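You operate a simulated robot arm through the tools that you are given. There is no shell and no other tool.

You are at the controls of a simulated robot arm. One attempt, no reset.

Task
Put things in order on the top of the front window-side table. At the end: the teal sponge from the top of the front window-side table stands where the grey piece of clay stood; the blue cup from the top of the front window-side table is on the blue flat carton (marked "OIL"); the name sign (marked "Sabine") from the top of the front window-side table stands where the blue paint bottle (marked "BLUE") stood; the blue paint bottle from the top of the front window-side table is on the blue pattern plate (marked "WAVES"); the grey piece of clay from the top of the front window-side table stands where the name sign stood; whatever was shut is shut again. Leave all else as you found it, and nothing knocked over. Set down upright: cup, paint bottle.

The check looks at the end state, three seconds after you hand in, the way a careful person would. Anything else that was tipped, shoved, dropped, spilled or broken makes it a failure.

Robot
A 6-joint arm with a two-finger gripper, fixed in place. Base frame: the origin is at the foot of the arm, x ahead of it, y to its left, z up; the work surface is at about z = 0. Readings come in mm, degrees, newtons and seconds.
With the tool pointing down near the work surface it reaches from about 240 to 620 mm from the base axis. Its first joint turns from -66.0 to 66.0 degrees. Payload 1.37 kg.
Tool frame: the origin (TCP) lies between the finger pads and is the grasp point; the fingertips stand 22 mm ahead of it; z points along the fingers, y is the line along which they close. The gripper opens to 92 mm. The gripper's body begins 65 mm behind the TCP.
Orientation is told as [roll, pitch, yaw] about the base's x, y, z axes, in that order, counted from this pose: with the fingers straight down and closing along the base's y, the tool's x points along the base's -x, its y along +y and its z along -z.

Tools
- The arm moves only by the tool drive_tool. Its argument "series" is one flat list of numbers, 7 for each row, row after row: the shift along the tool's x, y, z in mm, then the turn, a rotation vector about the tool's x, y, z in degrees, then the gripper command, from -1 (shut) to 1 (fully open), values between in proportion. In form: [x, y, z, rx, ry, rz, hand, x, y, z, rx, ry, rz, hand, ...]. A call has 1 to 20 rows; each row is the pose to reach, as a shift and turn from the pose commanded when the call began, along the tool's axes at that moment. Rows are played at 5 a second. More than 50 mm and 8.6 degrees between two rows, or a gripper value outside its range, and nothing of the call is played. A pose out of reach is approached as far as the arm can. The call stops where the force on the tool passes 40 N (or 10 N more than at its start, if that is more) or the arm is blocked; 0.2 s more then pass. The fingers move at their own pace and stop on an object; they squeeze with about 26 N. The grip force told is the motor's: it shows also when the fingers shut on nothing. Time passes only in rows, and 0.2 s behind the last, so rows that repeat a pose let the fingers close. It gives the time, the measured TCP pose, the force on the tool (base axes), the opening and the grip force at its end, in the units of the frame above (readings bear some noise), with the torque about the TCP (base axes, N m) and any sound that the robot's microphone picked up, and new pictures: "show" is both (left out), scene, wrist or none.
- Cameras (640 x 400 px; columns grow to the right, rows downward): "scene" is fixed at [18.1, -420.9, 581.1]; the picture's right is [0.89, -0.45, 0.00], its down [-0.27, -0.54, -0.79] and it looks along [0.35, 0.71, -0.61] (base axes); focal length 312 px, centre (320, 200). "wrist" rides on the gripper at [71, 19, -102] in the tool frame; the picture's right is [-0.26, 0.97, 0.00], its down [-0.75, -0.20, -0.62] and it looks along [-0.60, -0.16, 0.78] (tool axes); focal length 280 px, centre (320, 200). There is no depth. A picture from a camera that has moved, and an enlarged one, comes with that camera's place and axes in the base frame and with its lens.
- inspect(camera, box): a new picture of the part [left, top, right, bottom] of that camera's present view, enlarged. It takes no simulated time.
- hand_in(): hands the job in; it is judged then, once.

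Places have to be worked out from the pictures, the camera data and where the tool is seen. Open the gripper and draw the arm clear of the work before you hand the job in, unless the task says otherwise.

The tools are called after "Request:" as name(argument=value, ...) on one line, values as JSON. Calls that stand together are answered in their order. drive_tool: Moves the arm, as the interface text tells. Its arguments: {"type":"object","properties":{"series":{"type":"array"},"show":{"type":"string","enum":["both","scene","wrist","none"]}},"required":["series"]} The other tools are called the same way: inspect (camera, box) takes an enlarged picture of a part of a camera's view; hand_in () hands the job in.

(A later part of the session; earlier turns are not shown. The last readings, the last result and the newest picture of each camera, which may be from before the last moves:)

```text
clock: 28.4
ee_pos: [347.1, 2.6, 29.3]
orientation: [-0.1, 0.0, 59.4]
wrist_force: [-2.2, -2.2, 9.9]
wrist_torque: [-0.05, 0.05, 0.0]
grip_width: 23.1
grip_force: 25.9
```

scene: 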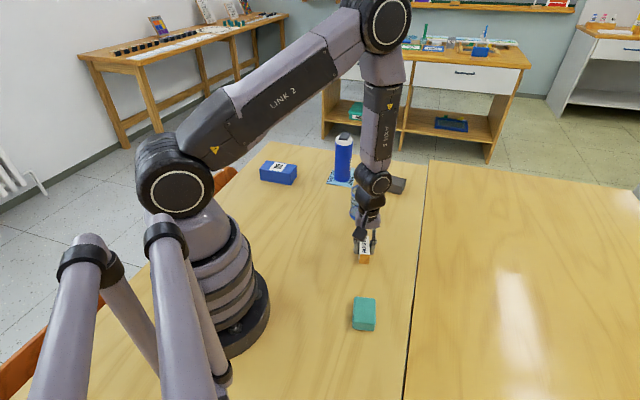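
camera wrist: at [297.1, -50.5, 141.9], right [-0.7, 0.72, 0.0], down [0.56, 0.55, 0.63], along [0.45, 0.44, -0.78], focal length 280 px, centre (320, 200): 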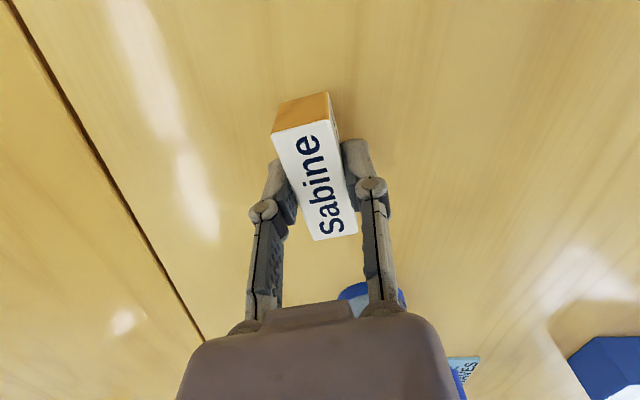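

The sign touches the table with about 10 N, so I'll release it and rise.

Request:
drive_tool(series=[0, 0, -0.5, 0, 0, 0, -0.4, 0, 0, -0.5, 0, 0, 0, -0.2, 0, 0, -0.5, 0, 0, 0, 0.2, 0, 0, -0.5, 0, 0, 0, 0.5, 0, 0, -0.5, 0, 0, 0, 0.5, 0, 0, -30, 0, 0, 0, 0.7, 0, 0, -70, 0, 0, 0, 1, 0, 0, -110, 0, 0, 0, 1, 0, 0, -140, 0, 0, 0, 1, 0, 0, -140, 0, 0, 0, 1])

```text
clock: 30.6
ee_pos: [346.5, 3.1, 170.6]
orientation: [0.1, 0.0, 59.5]
wrist_force: [0.4, -0.9, -0.4]
wrist_torque: [-0.03, 0.0, 0.02]
grip_width: 91.7
grip_force: 0.2
camera wrist: at [295.1, -49.1, 272.6], right [-0.7, 0.72, 0.0], down [0.56, 0.54, 0.63], along [0.45, 0.44, -0.78], focal length 280 px, centre (320, 200)
```

scene: 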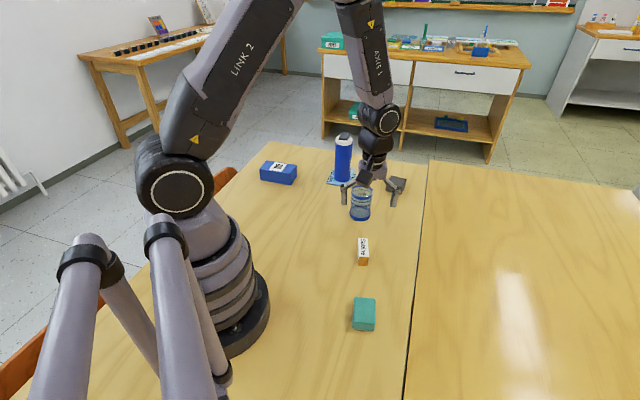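
wrist: 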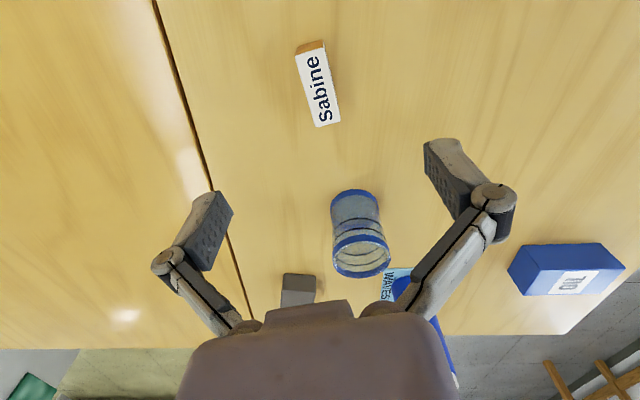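

The sign stands on the bottle's former spot. Next I move toward the clay at yaw 36° for a closer look.

Request:
drive_tool(series=[-37, -13, 0, 0, 0, 5, 1, -75, -27, 0, 0, 0, 10, 1, -112, -41, 0, 0, 0, 15, 1, -150, -54, 0, 0, 0, 20, 1, -187.3, -67.8, 0, 0, 0, 23.5, 1, -187.3, -67.8, 0, 0, 0, 23.5, 1])

Request:
inspect(camera="wrist", box=[270, 120, 420, 240])

```text
clock: 32.0
ee_pos: [502.3, 128.1, 169.3]
orientation: [0.0, 0.0, 35.8]
wrist_force: [-0.1, -0.4, 0.7]
wrist_torque: [-0.01, -0.01, -0.03]
grip_width: 92.2
grip_force: 0.0
camera wrist: at [434.6, 101.6, 270.4], right [-0.35, 0.94, 0.0], down [0.73, 0.28, 0.62], along [0.58, 0.22, -0.78], focal length 280 px, centre (320, 200)
```

scene: 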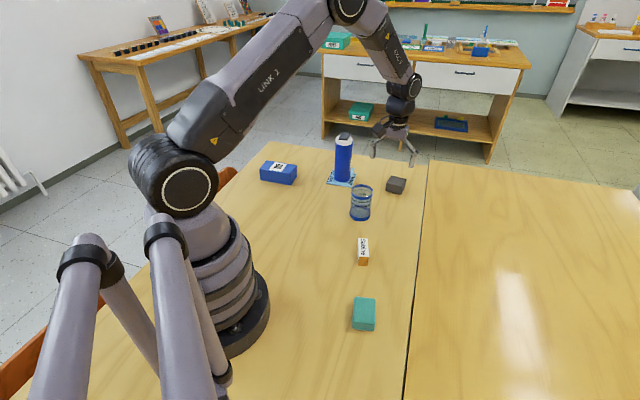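
wrist: 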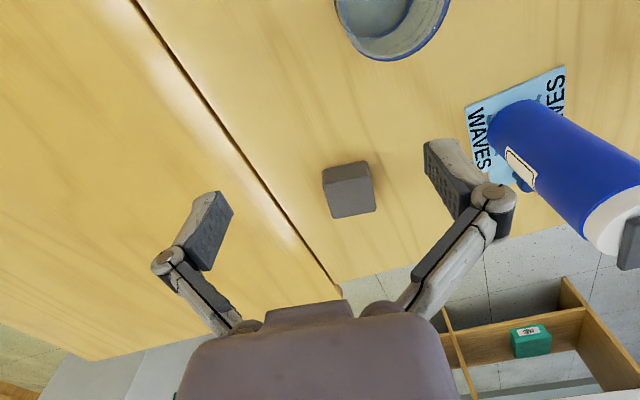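

```text
3.33 times, centred on (345, 180) of wrist
camera zoom: at [434.6, 101.6, 270.4], right [-0.35, 0.94, 0.0], down [0.73, 0.28, 0.62], along [0.58, 0.22, -0.78], focal length 935 px, centre (237, 267)
```

zoom: 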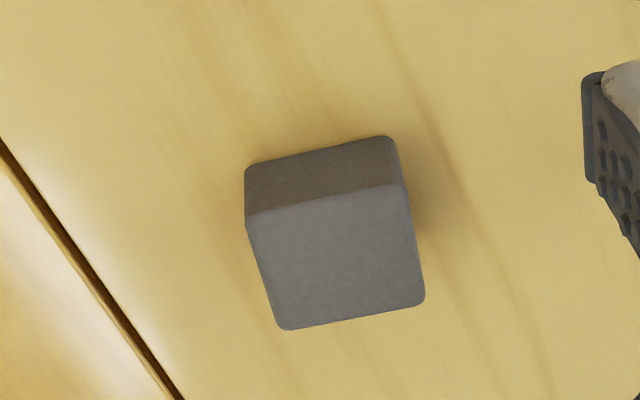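

The clay is 50×50×28 mm, centred at about (600, 200.5) with edges at 34.3°. That is about 633 mm out, so I'll tilt the fingers 15° outward to gain reach. I hover above the clay first.

Request:
drive_tool(series=[-30, 0.5, 15, 0, -4, 0.4, 1, -60, 0.8, 30, 0, -8, 0.8, 1, -90, 1.2, 50, 0, -12, 1.2, 1, -119, 1.5, 70, 0, -15, 1.5, 1, -119, 1.5, 70, 0, -15, 1.5, 1])

```text
clock: 33.2
ee_pos: [596.0, 201.6, 97.1]
orientation: [0.3, -15.1, 34.5]
wrist_force: [-0.2, 0.5, -0.5]
wrist_torque: [0.01, 0.0, 0.01]
grip_width: 92.0
grip_force: 0.1
camera wrist: at [508.8, 163.4, 177.9], right [-0.34, 0.94, 0.07], down [0.58, 0.15, 0.8], along [0.74, 0.31, -0.6], focal length 280 px, centre (320, 200)
```

scene: 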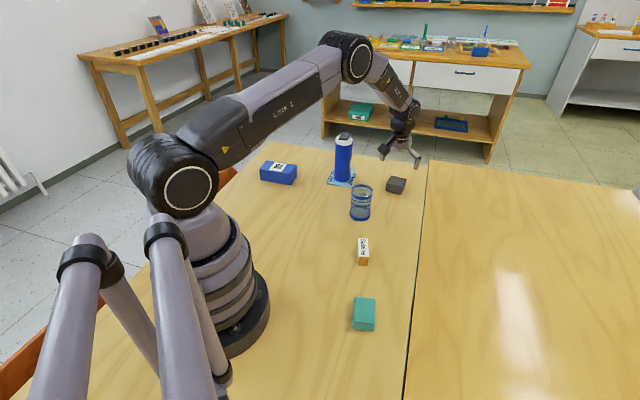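
wrist: 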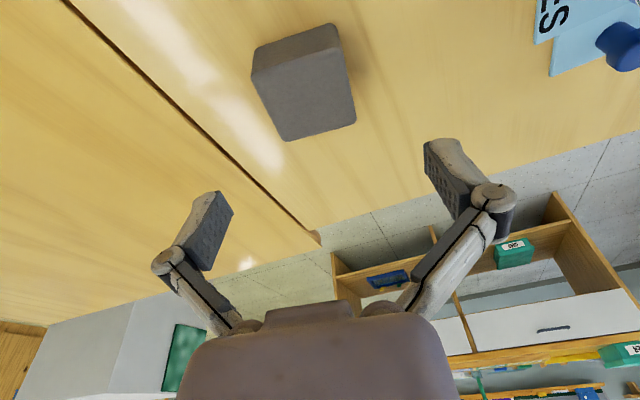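

The tilt gives the reach, and the clay's top centre lies right under the TCP. I'll descend vertically to z≈28.

Request:
drive_tool(series=[7.8, 0, 29, 0, 0, 0, 1, 13, 0, 48.3, 0, 0, 0, 1, 16, 0, 60, 0, 0, 0, 1, 17.6, 0, 65.7, 0, 0, 0, 1, 17.6, 0, 65.7, 0, 0, 0, 1])

```text
clock: 34.4
ee_pos: [597.4, 199.5, 30.7]
orientation: [0.2, -15.0, 34.5]
wrist_force: [-0.8, 0.3, -0.8]
wrist_torque: [-0.02, 0.04, 0.02]
grip_width: 92.1
grip_force: 0.0
camera wrist: at [509.2, 162.7, 110.7], right [-0.34, 0.94, 0.07], down [0.58, 0.15, 0.8], along [0.74, 0.31, -0.6], focal length 280 px, centre (320, 200)
```

scene: 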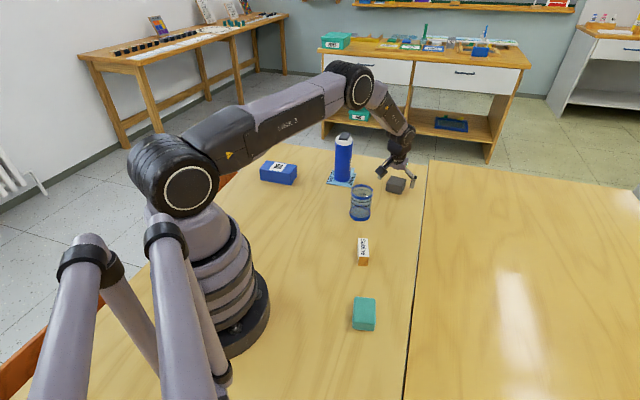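
wrist: 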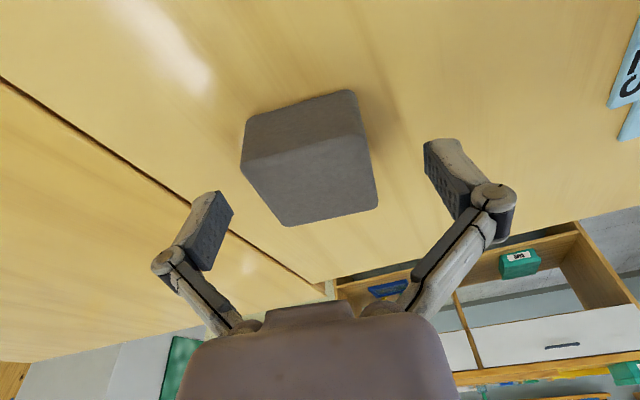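

The clay sits between the fingers. I'll go 3 mm lower and close.

Request:
drive_tool(series=[0.8, 0, 2.9, 0, 0, 0, 1, 0.8, 0, 2.9, 0, 0, 0, 0.3, 0.8, 0, 2.9, 0, 0, 0, -1, 0.8, 0, 2.9, 0, 0, 0, -1, 0.8, 0, 2.9, 0, 0, 0, -1, 0.8, 0, 2.9, 0, 0, 0, -1])

```text
clock: 35.8
ee_pos: [596.5, 202.1, 28.7]
orientation: [0.2, -14.9, 34.4]
wrist_force: [0.5, -1.1, 2.2]
wrist_torque: [-0.1, 0.02, -0.01]
grip_width: 51.5
grip_force: 26.3
camera wrist: at [509.3, 162.9, 108.5], right [-0.34, 0.94, 0.07], down [0.58, 0.15, 0.8], along [0.74, 0.31, -0.6], focal length 280 px, centre (320, 200)
```

scene: 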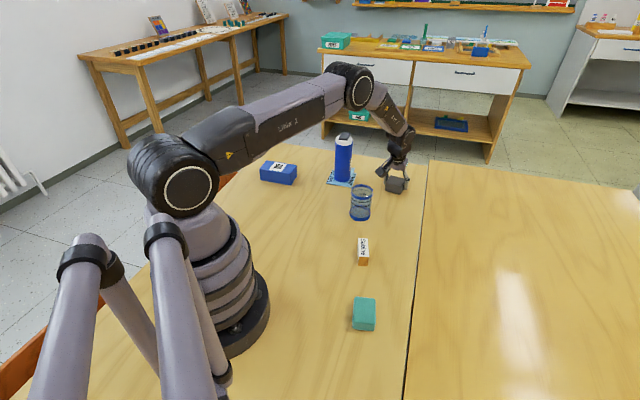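
wrist: 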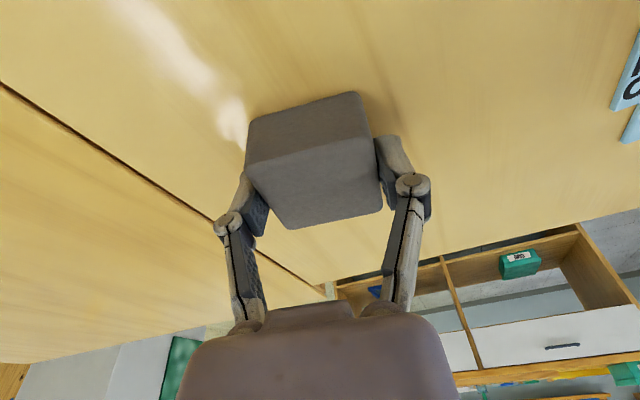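

The gripper holds the clay at 51.5 mm. I'll lift it straight up by 120 mm to clear the cup before carrying it.

Request:
drive_tool(series=[-1, 0, -3.9, 0, 0, 0, -1, -6.5, 0, -24.2, 0, 0, 0, -1, -15.5, 0, -58, 0, 0, 0, -1, -25.9, 0, -96.6, 0, 0, 0, -1, -31.1, 0, -115.9, 0, 0, 0, -1, -31.1, 0, -115.9, 0, 0, 0, -1])

```text
clock: 37.2
ee_pos: [599.0, 200.7, 150.3]
orientation: [0.3, -15.0, 34.5]
wrist_force: [0.3, 0.4, -1.1]
wrist_torque: [0.0, -0.01, 0.01]
grip_width: 51.7
grip_force: 26.4
camera wrist: at [510.3, 162.0, 229.8], right [-0.34, 0.94, 0.07], down [0.58, 0.15, 0.8], along [0.74, 0.31, -0.6], focal length 280 px, centre (320, 200)
```

scene: 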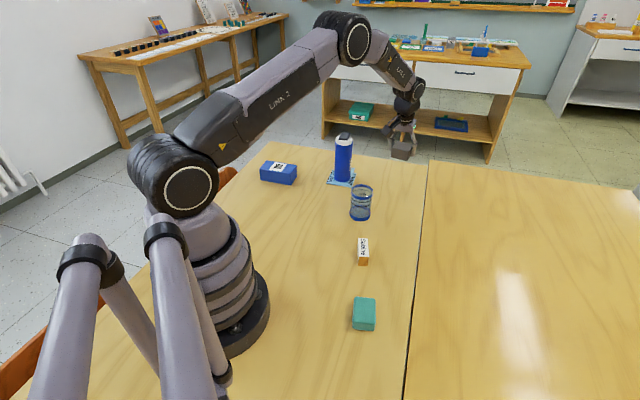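
wrist: 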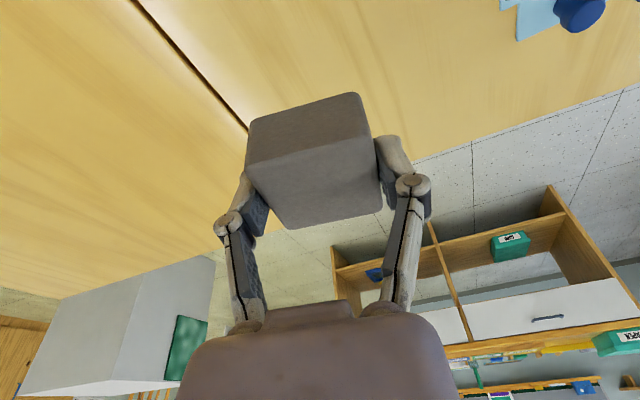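

The clay is held level. I'll carry it over the cup to the sign's former spot (275, 186), staying high.

Request:
drive_tool(series=[15, 9.6, -4, 0, 0, 0, -1, 40, 26, -10.7, 0, 0, 0, -1, 70, 45, -18.8, 0, 0, 0, -1, 100, 64.5, -26.8, 0, 0, 0, -1, 130, 83.8, -34.8, 0, 0, 0, -1, 160, 103.2, -42.9, 0, 0, 0, -1, 190, 122.5, -50.9, 0, 0, 0, -1, 220, 141.8, -59, 0, 0, 0, -1, 245, 158, -65.7, 0, 0, 0, -1, 260, 167.6, -69.7, 0, 0, 0, -1, 268.3, 173, -71.9, 0, 0, 0, -1, 268.3, 173, -71.9, 0, 0, 0, -1])

```text
clock: 39.8
ee_pos: [289.8, 152.5, 152.6]
orientation: [0.9, -14.9, 34.5]
wrist_force: [0.4, -0.6, -1.2]
wrist_torque: [-0.01, -0.01, 0.0]
grip_width: 51.7
grip_force: 26.2
out of reach, approached as far as the arm can: row 8, 9, 10, 11, 12
camera wrist: at [202.8, 113.1, 233.6], right [-0.34, 0.94, 0.08], down [0.59, 0.15, 0.79], along [0.73, 0.32, -0.6], focal length 280 px, centre (320, 200)
```

scene: 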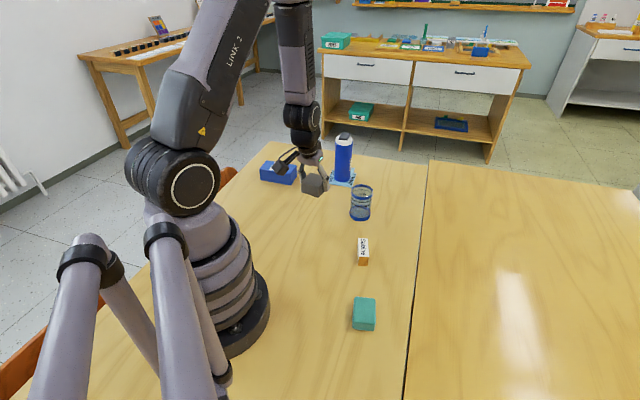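
wrist: 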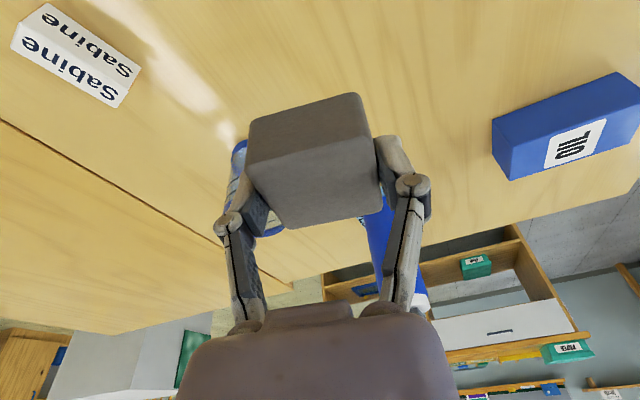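

With the 15° tilt the near spot is out of reach: the arm stopped at (290, 152). I'll back out to a free mid-range area around (372, 240), where I can set the clay down and regrip it with a vertical tool.

Request:
drive_tool(series=[-27, -3, 7.3, 0, 0, 0, -1, -54, -6, 14.6, 0, 0, 0, -1, -82, -9, 22, 0, 0, 0, -1, -109.2, -12.1, 29.3, 0, 0, 0, -1, -109.2, -12.1, 29.3, 0, 0, 0, -1, -109.2, -12.1, 29.3, 0, 0, 0, -1])

```text
clock: 41.2
ee_pos: [391.5, 206.2, 151.2]
orientation: [0.1, -15.0, 34.5]
wrist_force: [0.2, -0.1, -1.5]
wrist_torque: [0.0, 0.02, 0.05]
grip_width: 51.6
grip_force: 26.1
out of reach, approached as far as the arm can: row 3, 4
camera wrist: at [303.8, 168.3, 232.0], right [-0.34, 0.94, 0.07], down [0.58, 0.15, 0.8], along [0.74, 0.31, -0.6], focal length 280 px, centre (320, 200)
```

scene: 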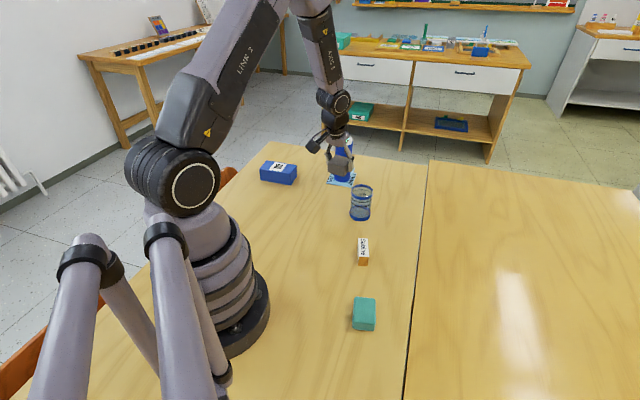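
wrist: 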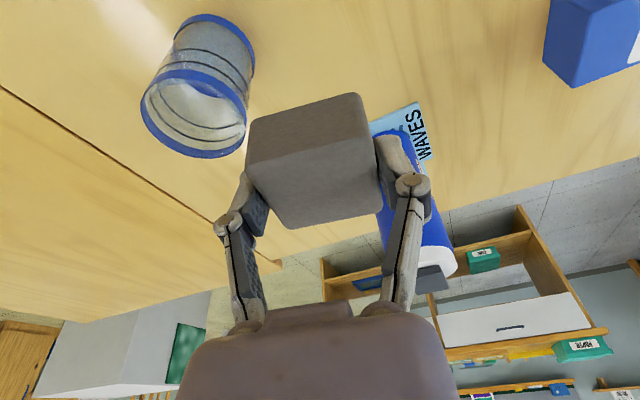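

The arm is back at (391, 206) with the orientation intact; the trouble is a wrist singularity at close range. I'll carry the clay high over to the free area at (500, 50) and set it down there to regrip it.

Request:
drive_tool(series=[0, -20, 0, 0, 0, 0, -1, 0, -50, 0, 0, 0, 0, -1, 0, -85, 0, 0, 0, 0, -1, 0, -120, 0, 0, 0, 0, -1, -0.5, -155, 0, 0, 0, 0, -1, -1.1, -180, 0.3, 0, 0, 0, -1, -1.1, -190, 0.3, 0, 0, 0, -1, -1.1, -190, 0.3, 0, 0, 0, -1])

```text
clock: 43.0
ee_pos: [499.6, 52.3, 150.3]
orientation: [0.2, -15.0, 34.5]
wrist_force: [0.0, 0.1, -1.7]
wrist_torque: [-0.03, 0.01, -0.03]
grip_width: 51.4
grip_force: 26.4
camera wrist: at [411.7, 14.1, 230.2], right [-0.34, 0.94, 0.07], down [0.58, 0.15, 0.8], along [0.74, 0.31, -0.6], focal length 280 px, centre (320, 200)
```

scene: 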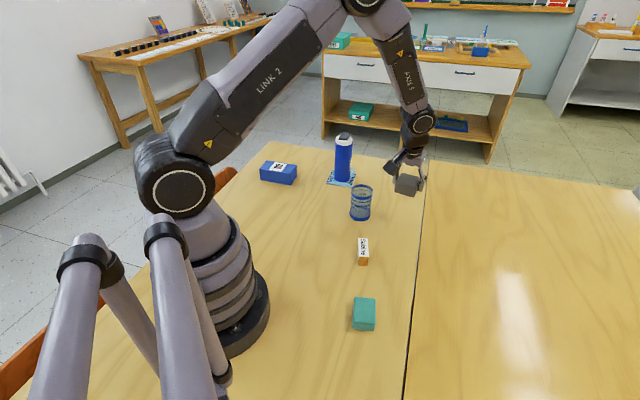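
wrist: 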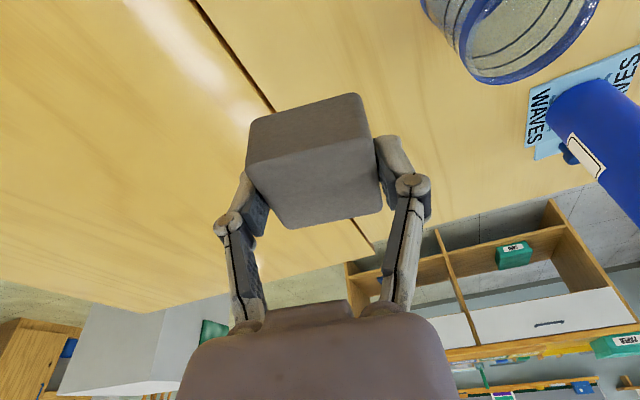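

The clay hovers at (500, 52), about 60 mm from the table seam. I'll lower it there to about 6 mm above the table.

Request:
drive_tool(series=[10.4, 0, 38.6, 0, 0, 0, -1, 20.7, 0, 77.3, 0, 0, 0, -1, 26.4, 0, 98.5, 0, 0, 0, -1, 29.3, 0, 109.2, 0, 0, 0, -1, 29.8, 0, 111.1, 0, 0, 0, -1, 29.8, 0, 111.1, 0, 0, 0, -1])

```text
clock: 44.4
ee_pos: [499.3, 51.9, 35.2]
orientation: [0.2, -15.1, 34.5]
wrist_force: [0.0, -0.2, -2.0]
wrist_torque: [-0.02, 0.03, 0.01]
grip_width: 51.6
grip_force: 25.5
camera wrist: at [411.6, 13.6, 115.1], right [-0.34, 0.94, 0.07], down [0.58, 0.15, 0.8], along [0.74, 0.31, -0.6], focal length 280 px, centre (320, 200)
```

scene: 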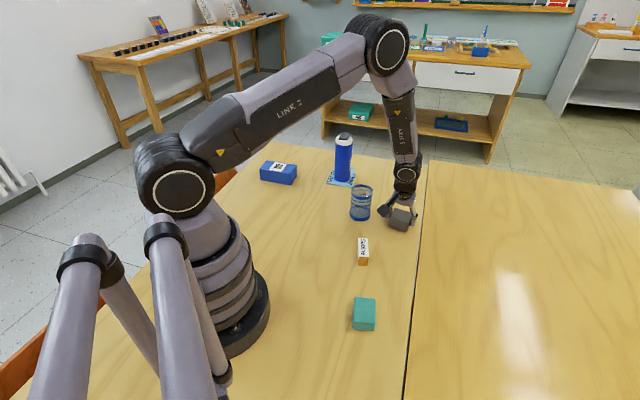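
wrist: 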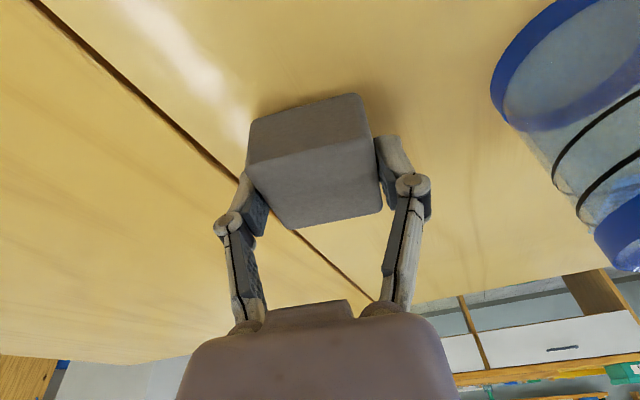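

I'll lower the last few millimetres in small steps until it touches.

Request:
drive_tool(series=[0.8, 0, 2.9, 0, 0, 0, -1, 1.2, 0, 4.3, 0, 0, 0, -1, 1.4, 0, 5.3, 0, 0, 0, -1, 1.4, 0, 5.3, 0, 0, 0, -1], show="none")

```text
clock: 45.4
ee_pos: [499.5, 52.6, 29.3]
orientation: [0.2, -15.0, 34.5]
wrist_force: [0.2, 0.5, -2.6]
wrist_torque: [0.0, -0.01, 0.0]
grip_width: 51.6
grip_force: 25.8
```

Request:
drive_tool(series=[0.25, 0, 1, 0, 0, 0, -1, 0.35, 0, 1.4, 0, 0, 0, -1, 0.35, 0, 1.4, 0, 0, 0, -1], show="none")

```text
clock: 46.2
ee_pos: [499.0, 51.3, 28.5]
orientation: [0.2, -15.1, 34.4]
wrist_force: [-2.8, 2.3, 9.9]
wrist_torque: [-0.26, 0.05, -0.03]
grip_width: 51.9
grip_force: 26.3
```

The clay is on the table (+10 N). I'll open, rise vertically, and bring the tool back to vertical above it.

Request:
drive_tool(series=[-0.2, 0, -0.6, 0, 0, 0, 0.15, -0.2, 0, -0.6, 0, 0, 0, 0.4, -0.2, 0, -0.6, 0, 0, 0, 0.8, -0.2, 0, -0.6, 0, 0, 0, 1, -0.2, 0, -0.6, 0, 0, 0, 1, -7.8, 0, -29, 0, 0, 0, 1, -17.5, 0, -65, 0, 0, 0, 1, -25.9, 0, -96.6, 0, 0, 0, 1, -25.9, 0, -96.6, 0, 7.5, 0, 1, -25.9, 0, -96.6, 0, 15, 0, 1, -25.9, 0, -96.6, 0, 15, 0, 1])

```text
clock: 48.6
ee_pos: [500.7, 50.7, 129.6]
orientation: [0.2, 0.1, 34.4]
wrist_force: [0.5, -0.4, 0.2]
wrist_torque: [-0.01, 0.0, 0.01]
grip_width: 92.2
grip_force: 0.1
camera wrist: at [432.2, 26.0, 231.1], right [-0.33, 0.94, 0.0], down [0.74, 0.26, 0.62], along [0.59, 0.21, -0.78], focal length 280 px, centre (320, 200)
```

scene: 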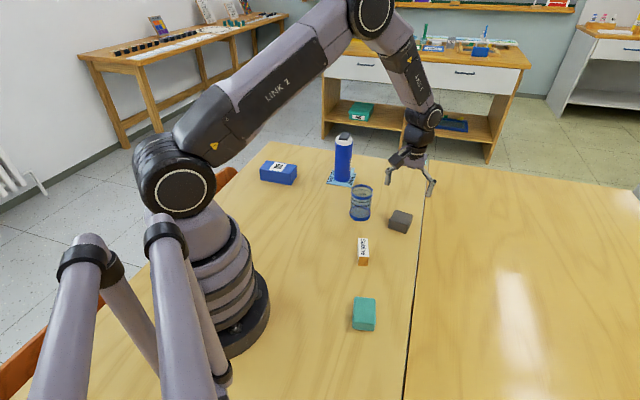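
wrist: 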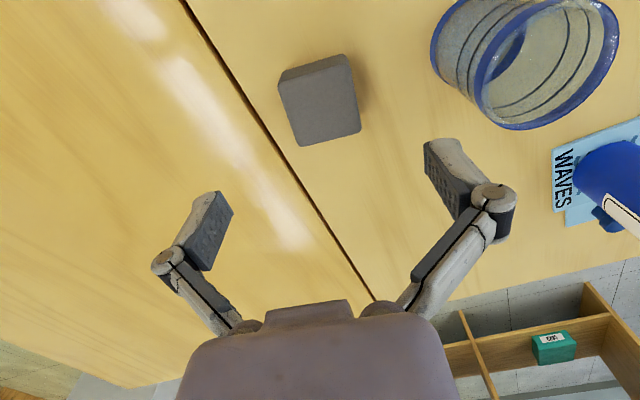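

The clay is centred directly below the vertical tool. I'll descend to z≈28 and regrip it.

Request:
drive_tool(series=[0, 0, 35, 0, 0, 0, 1, 0, 0, 70, 0, 0, 0, 1, 0, 0, 90, 0, 0, 0, 1, 0, 0, 101.5, 0, 0, 0, 1, 0, 0, 101.5, 0, 0, 0, 0.3, 0, 0, 101.5, 0, 0, 0, -1, 0, 0, 101.5, 0, 0, 0, -1, 0, 0, 101.5, 0, 0, 0, -1, 0, 0, 101.5, 0, 0, 0, -1], show="wrist")

```text
clock: 50.6
ee_pos: [498.8, 51.0, 25.9]
orientation: [0.3, 0.0, 34.6]
wrist_force: [1.4, -0.4, 0.4]
wrist_torque: [0.0, -0.04, -0.03]
grip_width: 51.5
grip_force: 25.5
camera wrist: at [430.9, 26.7, 128.0], right [-0.33, 0.94, 0.0], down [0.74, 0.26, 0.62], along [0.59, 0.21, -0.78], focal length 280 px, centre (320, 200)
```

wrist: 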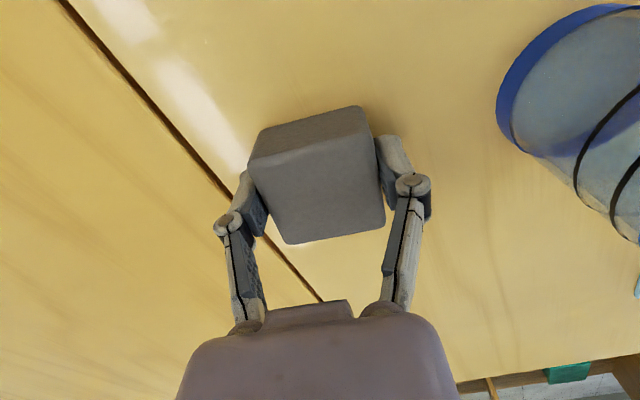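

Regripped at 51.5 mm. I'll lift the clay 120 mm and carry it to the sign's former spot (275, 186).

Request:
drive_tool(series=[0, 0, -3, 0, 0, 0, -1, 0, 0, -20, 0, 0, 0, -1, 0, 0, -50, 0, 0, 0, -1, 0, 0, -85, 0, 0, 0, -1, 0, 0, -120, 0, 0, 0, -1, 9, 20, -120, 0, 0, 0, -1, 23, 50, -120, 0, 0, 0, -1, 39, 85, -120, 0, 0, 0, -1, 54, 120, -120, 0, 0, 0, -1, 70, 155, -120, 0, 0, 0, -1, 86, 190, -120, 0, 0, 0, -1, 99, 218, -120, 0, 0, 0, -1, 108, 238.3, -120, 0, 0, 0, -1, 108, 238.3, -120, 0, 0, 0, -1])

```text
clock: 53.6
ee_pos: [276.0, 188.0, 150.6]
orientation: [0.2, -0.1, 34.5]
wrist_force: [0.0, 0.7, -1.4]
wrist_torque: [0.0, 0.0, 0.01]
grip_width: 51.5
grip_force: 26.0
camera wrist: at [207.9, 162.1, 251.6], right [-0.33, 0.94, 0.0], down [0.74, 0.26, 0.62], along [0.59, 0.21, -0.78], focal length 280 px, centre (320, 200)
```

scene: 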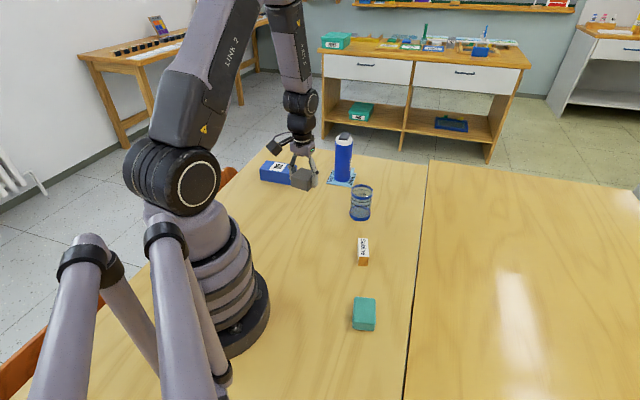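
wrist: 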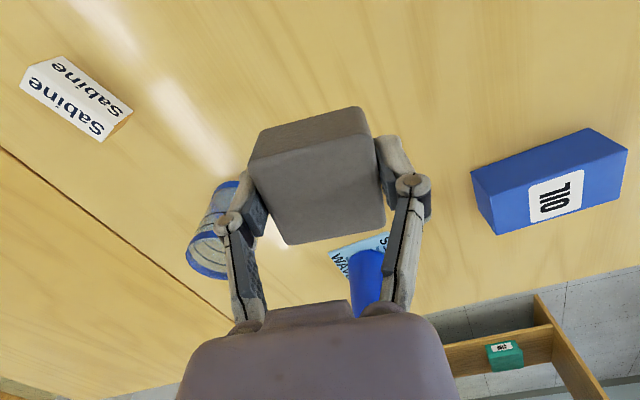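

Above the spot at (276, 188). I'll lower the clay close to the table with a small correction.

Request:
drive_tool(series=[1.5, -0.7, 35, 0, 0, 0, -1, 1.5, -0.7, 70, 0, 0, 0, -1, 1.5, -0.7, 95, 0, 0, 0, -1, 1.5, -0.7, 110, 0, 0, 0, -1, 1.5, -0.7, 116, 0, 0, 0, -1, 1.5, -0.7, 117.5, 0, 0, 0, -1, 1.5, -0.7, 117.5, 0, 0, 0, -1], show="none")

```text
clock: 55.2
ee_pos: [276.1, 184.6, 31.3]
orientation: [0.2, 0.1, 34.5]
wrist_force: [0.0, -0.8, -1.5]
wrist_torque: [0.0, -0.01, -0.01]
grip_width: 51.5
grip_force: 26.1
out of reach, approached as far as the arm can: row 3
```

Not touching yet; I continue down in millimetre steps.

Request:
drive_tool(series=[0, 0, 1, 0, 0, 0, -1, 0, 0, 2, 0, 0, 0, -1, 0, 0, 2, 0, 0, 0, -1], show="none")

```text
clock: 56.0
ee_pos: [275.5, 184.3, 28.1]
orientation: [0.2, 0.0, 34.5]
wrist_force: [-0.1, 0.3, -1.7]
wrist_torque: [0.04, 0.0, 0.02]
grip_width: 51.5
grip_force: 25.7
```

Request:
drive_tool(series=[0, 0, 1, 0, 0, 0, -1, 0, 0, 1, 0, 0, 0, -1], show="none")

```text
clock: 56.6
ee_pos: [276.0, 185.7, 27.5]
orientation: [0.3, 0.0, 34.5]
wrist_force: [-0.7, 1.0, -1.3]
wrist_torque: [-0.02, 0.0, 0.0]
grip_width: 51.7
grip_force: 25.5
```

Request:
drive_tool(series=[0, 0, 1, 0, 0, 0, -1, 0, 0, 1, 0, 0, 0, -1])

```text
clock: 57.2
ee_pos: [275.4, 185.1, 26.6]
orientation: [0.2, 0.1, 34.5]
wrist_force: [0.1, 0.0, -1.8]
wrist_torque: [0.0, 0.01, -0.01]
grip_width: 51.6
grip_force: 25.6
camera wrist: at [207.4, 159.9, 128.7], right [-0.33, 0.94, 0.0], down [0.74, 0.26, 0.62], along [0.59, 0.21, -0.78], focal length 280 px, centre (320, 200)
```

scene: 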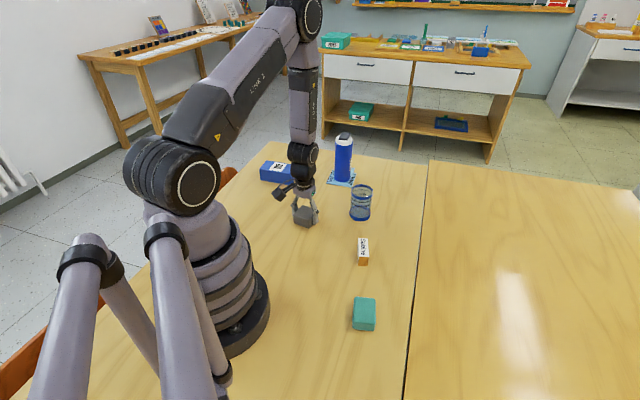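
wrist: 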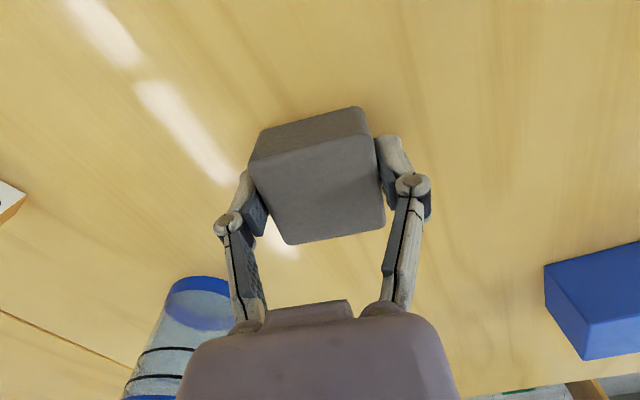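

The clay is within a millimetre or so of the table. One more step down.

Request:
drive_tool(series=[0, 0, 0.8, 0, 0, 0, -1, 0, 0, 0.8, 0, 0, 0, -1], show="none")

```text
clock: 57.8
ee_pos: [276.2, 184.4, 26.8]
orientation: [0.2, 0.1, 34.5]
wrist_force: [-4.6, 0.9, 15.7]
wrist_torque: [0.11, -0.03, 0.03]
grip_width: 51.4
grip_force: 26.1
```

The clay is down on the sign's former spot (+16 N). I'll open and rise straight up.

Request:
drive_tool(series=[0, 0, -0.8, 0, 0, 0, 0.15, 0, 0, -0.8, 0, 0, 0, 0.4, 0, 0, -0.8, 0, 0, 0, 0.8, 0, 0, -0.8, 0, 0, 0, 1, 0, 0, -0.8, 0, 0, 0, 1, 0, 0, -30, 0, 0, 0, 1, 0, 0, -70, 0, 0, 0, 1, 0, 0, -110, 0, 0, 0, 1, 0, 0, -143, 0, 0, 0, 1, 0, 0, -143, 0, 0, 0, 1])

```text
clock: 60.0
ee_pos: [276.4, 184.6, 167.7]
orientation: [0.3, -0.1, 34.5]
wrist_force: [0.8, 0.7, 0.1]
wrist_torque: [0.01, 0.02, -0.03]
grip_width: 91.8
grip_force: 0.1
camera wrist: at [208.2, 159.4, 270.1], right [-0.33, 0.94, 0.0], down [0.74, 0.26, 0.62], along [0.59, 0.21, -0.78], focal length 280 px, centre (320, 200)
```

scene: 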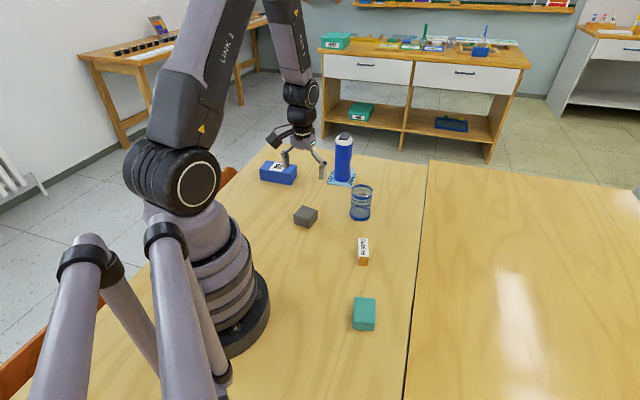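
wrist: 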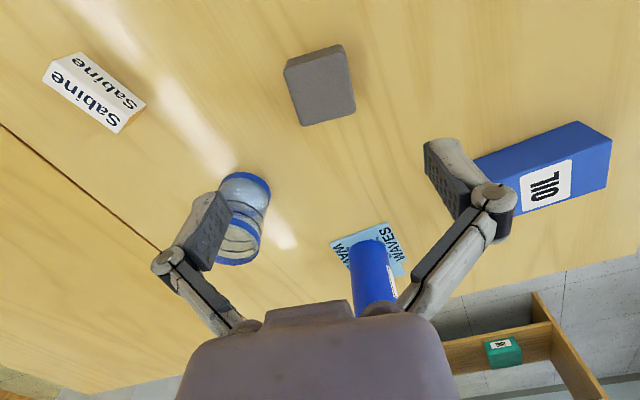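

The clay stands on the sign's old spot. Next is the sponge: I travel around to about (256, -153) at this height, turning to yaw 58.5°.

Request:
drive_tool(series=[5.5, -47.7, 0, 0, 0, -3, 1, 11, -95.5, 0, 0, 0, -5, 1, 27, -125, 0, 0, 0, -8, 1, 43, -154, 0, 0, 0, -11, 1, 59.4, -183.5, 0, 0, 0, -14, 1, 94, -208, 0, 0, 0, -17, 1, 129.4, -232.6, 0, 0, 0, -20, 1, 168, -249, 0, 0, 0, -22, 1, 208, -266, 0, 0, 0, -24, 1, 208, -266, 0, 0, 0, -24, 1])

```text
clock: 62.2
ee_pos: [252.5, -153.0, 169.7]
orientation: [0.3, -0.1, 58.6]
wrist_force: [0.3, 1.2, -0.5]
wrist_torque: [0.0, 0.02, 0.03]
grip_width: 92.0
grip_force: 0.1
camera wrist: at [200.3, -203.6, 271.2], right [-0.69, 0.73, 0.0], down [0.57, 0.53, 0.63], along [0.45, 0.43, -0.78], focal length 280 px, centre (320, 200)
```

scene: 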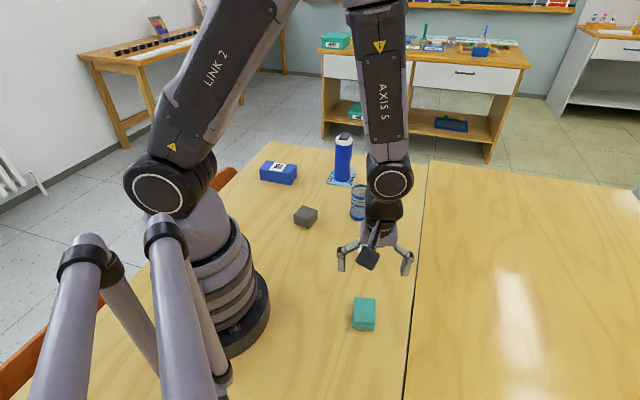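
wrist: 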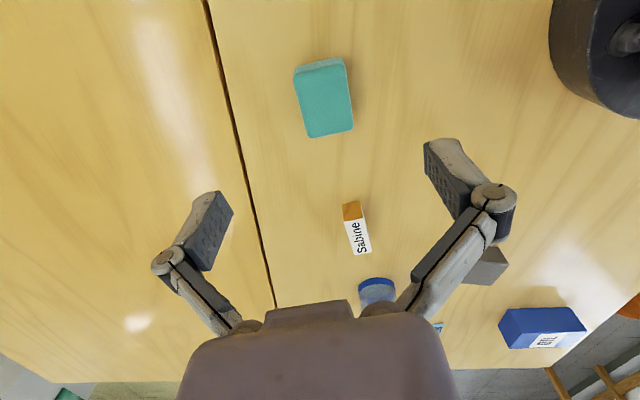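

Request:
inspect(camera="wrist", box=[270, 40, 380, 150])

```text
3.64 times, centred on (325, 95) of wrist
camera zoom: at [200.3, -203.6, 271.2], right [-0.69, 0.73, 0.0], down [0.57, 0.53, 0.63], along [0.45, 0.43, -0.78], focal length 1020 px, centre (302, 582)
```

zoom: 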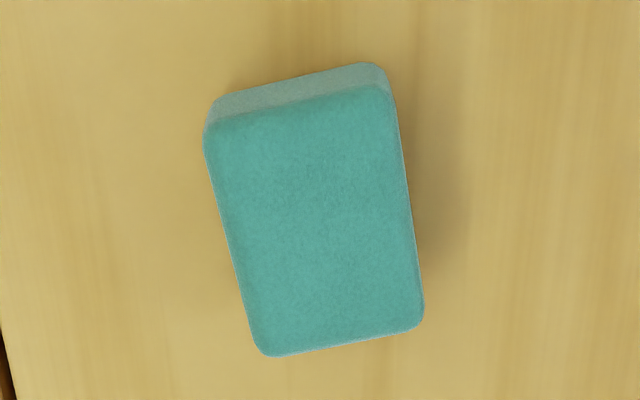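

The sponge is 57×42×26 mm, centred at (260, -140) with its long axis at 55.3°. I'll grip it about 13 mm behind its centre, so that it can reach the far clay spot. Descending with a 3.3° correction.

Request:
drive_tool(series=[1, 1, 40, 0, 0, 1.6, 1, 1, 1, 80, 0, 0, 3.3, 1, 1, 1, 115, 0, 0, 3.3, 1, 1, 1, 134, 0, 0, 3.3, 1, 1, 1, 141, 0, 0, 3.3, 1, 1, 1, 141, 0, 0, 3.3, 1])

```text
clock: 63.6
ee_pos: [252.6, -150.6, 26.2]
orientation: [0.3, 0.0, 55.2]
wrist_force: [-0.3, 0.0, -0.2]
wrist_torque: [0.0, 0.01, -0.03]
grip_width: 92.1
grip_force: 0.2
camera wrist: at [197.5, -198.3, 128.0], right [-0.64, 0.77, 0.0], down [0.6, 0.5, 0.63], along [0.48, 0.4, -0.78], focal length 280 px, centre (320, 200)
```

scene: 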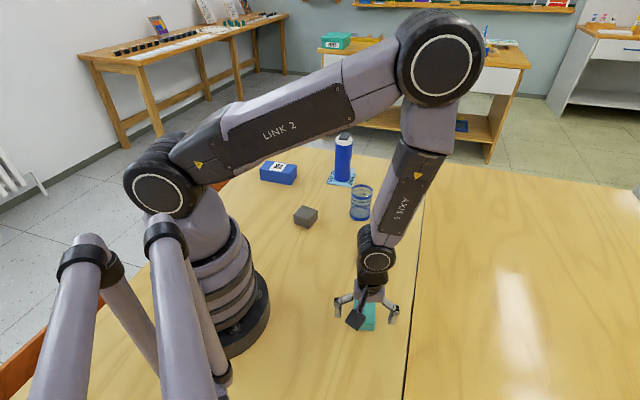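
wrist: 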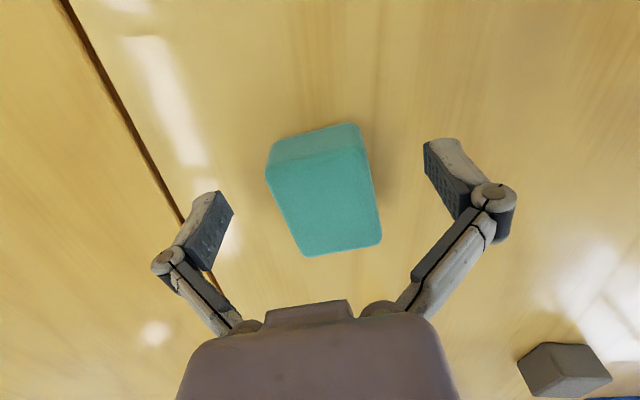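

The TCP is about 10 mm behind the sponge's centre. I'll draw back 3 mm more and close.

Request:
drive_tool(series=[3, 0, 0, 0, 0, 0, 1, 3, 0, 0, 0, 0, 0, 0.2, 3, 0, 0, 0, 0, 0, -1, 3, 0, 0, 0, 0, 0, -1, 3, 0, 0, 0, 0, 0, -1, 3, 0, 0, 0, 0, 0, -1], show="wrist")

```text
clock: 65.0
ee_pos: [250.7, -151.8, 26.6]
orientation: [0.2, -0.1, 55.2]
wrist_force: [-2.5, 1.5, 7.6]
wrist_torque: [0.14, 0.03, 0.08]
grip_width: 43.9
grip_force: 26.2
camera wrist: at [196.0, -201.2, 128.8], right [-0.64, 0.77, 0.0], down [0.6, 0.5, 0.63], along [0.48, 0.41, -0.78], focal length 280 px, centre (320, 200)
```

wrist: 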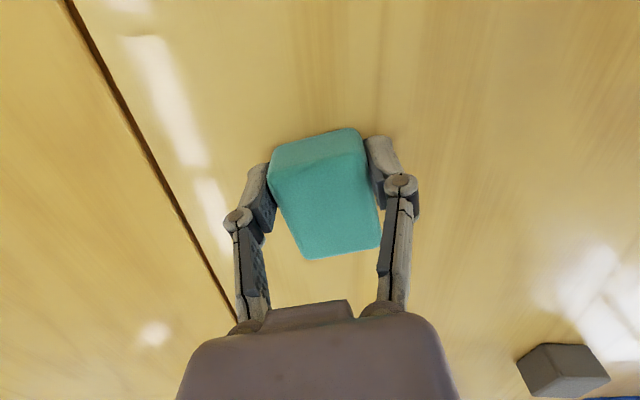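

Gripped at 43.9 mm. I'll lift the sponge clear first and check the hold.

Request:
drive_tool(series=[0, 0, -3, 0, 0, 0, -1, 0, 0, -20, 0, 0, 0, -1, 0, 0, -50, 0, 0, 0, -1, 0, 0, -85, 0, 0, 0, -1, 0, 0, -120, 0, 0, 0, -1, 0, 0, -120, 0, 0, 0, -1])

```text
clock: 66.4
ee_pos: [251.3, -155.5, 148.0]
orientation: [0.3, -0.2, 55.2]
wrist_force: [-0.9, -0.4, -0.7]
wrist_torque: [-0.02, 0.03, 0.0]
grip_width: 43.7
grip_force: 26.3
camera wrist: at [197.0, -202.3, 248.7], right [-0.64, 0.77, 0.0], down [0.6, 0.5, 0.63], along [0.48, 0.4, -0.78], focal length 280 px, centre (320, 200)
```

scene: 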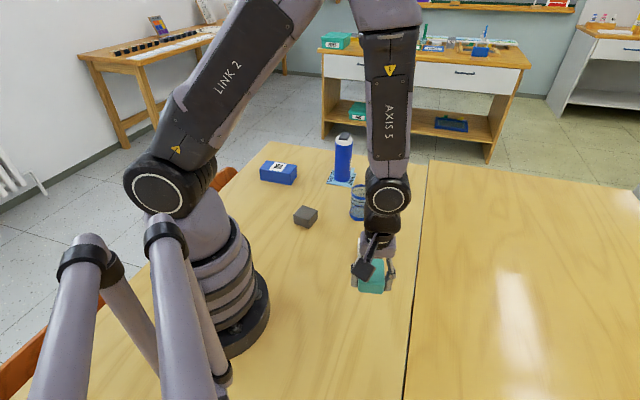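
wrist: 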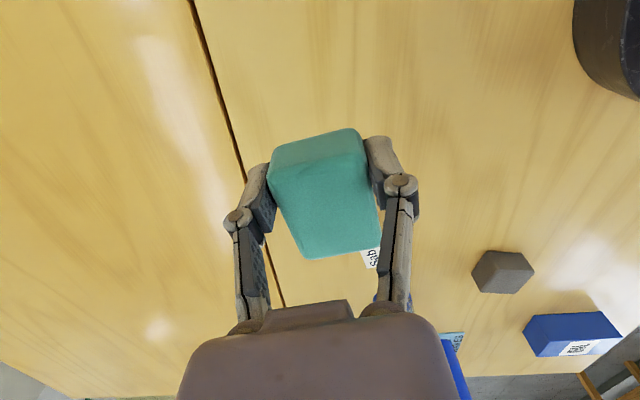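

The hold is secure. I'll carry the sponge over toward the clay's former spot, turning to yaw 25° on the way and staying at z≈150.

Request:
drive_tool(series=[-18, -3, 0, 0, 0, 1.2, -1, -55, -9, 0, 0, 0, 3.5, -1, -92, -15, 0, 0, 0, 5.8, -1, -129, -21, 0, 0, 0, 8.1, -1, -166, -27, 0, 0, 0, 10.4, -1, -203, -33, 0, 0, 0, 12.7, -1, -240, -39, 0, 0, 0, 15, -1, -277, -45, 0, 0, 0, 17.3, -1, -314, -51, 0, 0, 0, 19.6, -1, -351, -57, 0, 0, 0, 22, -1, -388, -63, 0, 0, 0, 24.4, -1, -425, -69, 0, 0, 0, 26.8, -1, -455, -74, 0, 0, 0, 28.8, -1, -478.4, -77.9, 0, 0, 0, 30.2, -1, -478.4, -77.9, 0, 0, 0, 30.2, -1])

```text
clock: 69.6
ee_pos: [586.6, 192.9, 146.1]
orientation: [0.1, 0.2, 25.0]
wrist_force: [-0.1, 0.8, -0.6]
wrist_torque: [-0.01, -0.04, -0.02]
grip_width: 43.7
grip_force: 25.9
camera wrist: at [516.6, 180.5, 248.2], right [-0.17, 0.99, 0.0], down [0.77, 0.13, 0.62], along [0.61, 0.11, -0.78], focal length 280 px, centre (320, 200)
```

scene: 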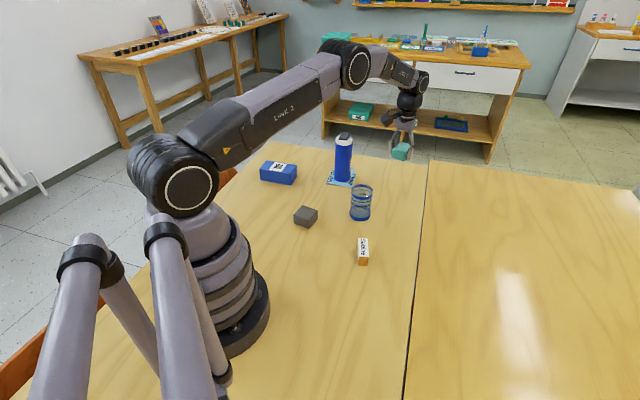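
wrist: 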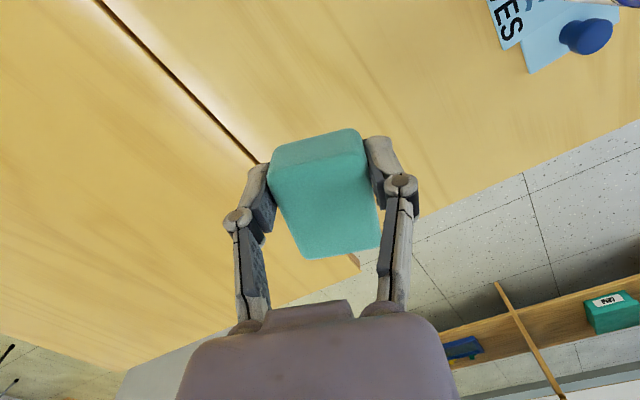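

The far spot is reachable with the tool vertical. I'll correct by 2 mm and lower the sponge to about 6 mm above the table.

Request:
drive_tool(series=[-2.3, 1.1, 30, 0, 0, 0, -1, -2.3, 1.1, 65, 0, 0, 0, -1, -2.3, 1.1, 95, 0, 0, 0, -1, -2.3, 1.1, 110, 0, 0, 0, -1, -2.3, 1.1, 113, 0, 0, 0, -1, -2.3, 1.1, 113, 0, 0, 0, -1])

```text
clock: 71.0
ee_pos: [590.5, 194.7, 32.3]
orientation: [0.3, -0.1, 25.0]
wrist_force: [-0.4, 0.4, -0.2]
wrist_torque: [0.01, 0.01, 0.0]
grip_width: 44.0
grip_force: 26.1
camera wrist: at [518.6, 181.7, 135.3], right [-0.17, 0.99, 0.0], down [0.77, 0.13, 0.62], along [0.61, 0.11, -0.78], focal length 280 px, centre (320, 200)
```

scene: 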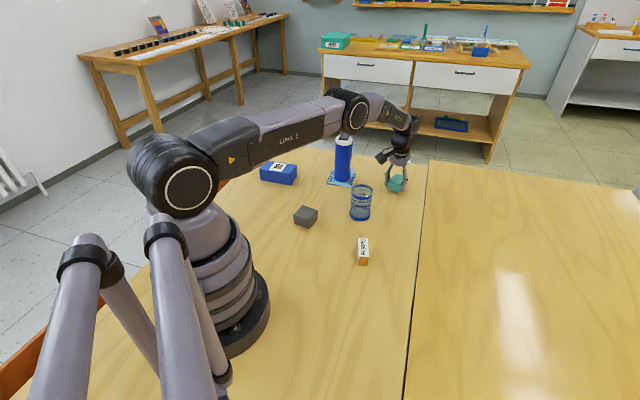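
wrist: 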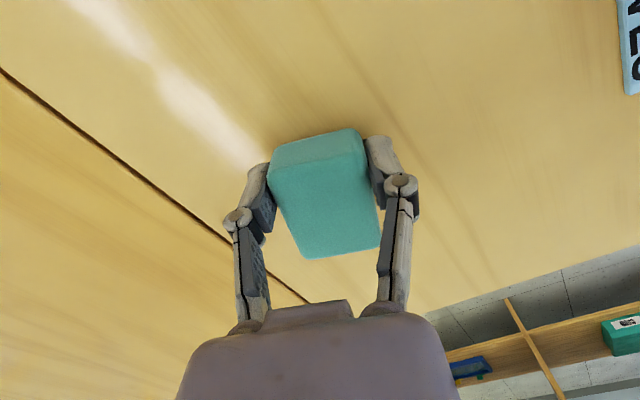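

It's now a few millimetres above the table, within 2 mm of the intended spot. I'll lower in small steps.

Request:
drive_tool(series=[0, 0, 2, 0, 0, 0, -1, 0, 0, 3.5, 0, 0, 0, -1, 0, 0, 3.5, 0, 0, 0, -1], show="none")

```text
clock: 71.8
ee_pos: [589.9, 196.0, 31.0]
orientation: [0.1, 0.1, 25.0]
wrist_force: [0.1, -0.2, 0.4]
wrist_torque: [0.02, 0.01, 0.0]
grip_width: 43.6
grip_force: 26.6
```

Request:
drive_tool(series=[0, 0, 1, 0, 0, 0, -1, 0, 0, 2, 0, 0, 0, -1, 0, 0, 2, 0, 0, 0, -1], show="none")

```text
clock: 72.6
ee_pos: [590.2, 196.1, 29.2]
orientation: [0.1, 0.0, 25.0]
wrist_force: [0.0, -0.1, 0.2]
wrist_torque: [0.0, -0.02, 0.01]
grip_width: 43.8
grip_force: 25.7
```

No contact yet, so I continue down by a millimetre at a time.

Request:
drive_tool(series=[0, 0, 1, 0, 0, 0, -1, 0, 0, 1, 0, 0, 0, -1], show="none")

```text
clock: 73.2
ee_pos: [589.8, 194.8, 27.2]
orientation: [0.1, 0.0, 25.0]
wrist_force: [-0.3, 0.3, 0.1]
wrist_torque: [0.01, -0.03, 0.03]
grip_width: 43.8
grip_force: 26.2
```

Request:
drive_tool(series=[0, 0, 1, 0, 0, 0, -1, 0, 0, 1, 0, 0, 0, -1], show="scene")

Request:
inspect(camera="scene", box=[350, 130, 440, 220])

```text
clock: 73.8
ee_pos: [591.0, 195.9, 27.9]
orientation: [0.1, 0.0, 25.0]
wrist_force: [-3.3, -1.9, 10.0]
wrist_torque: [-0.07, 0.0, -0.03]
grip_width: 43.7
grip_force: 26.6
```

scene: 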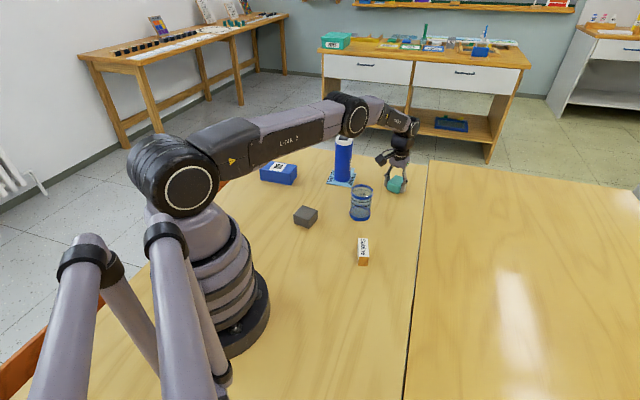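

```text
4.44 times, centred on (395, 175) of scene
camera zoom: at [18.0, -420.9, 581.1], right [0.89, -0.45, 0.0], down [-0.27, -0.54, -0.79], along [0.35, 0.71, -0.61], focal length 1384 px, centre (-13, 311)
```

zoom: 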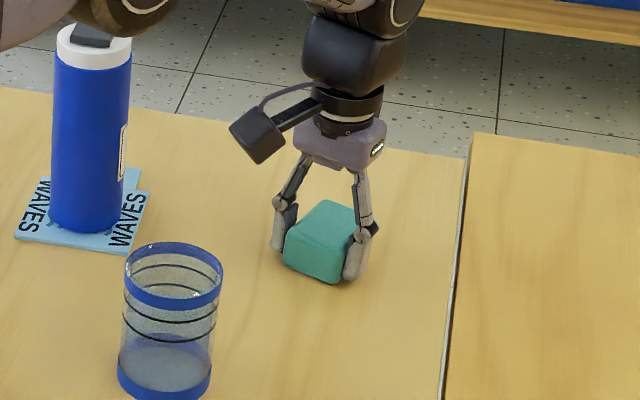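

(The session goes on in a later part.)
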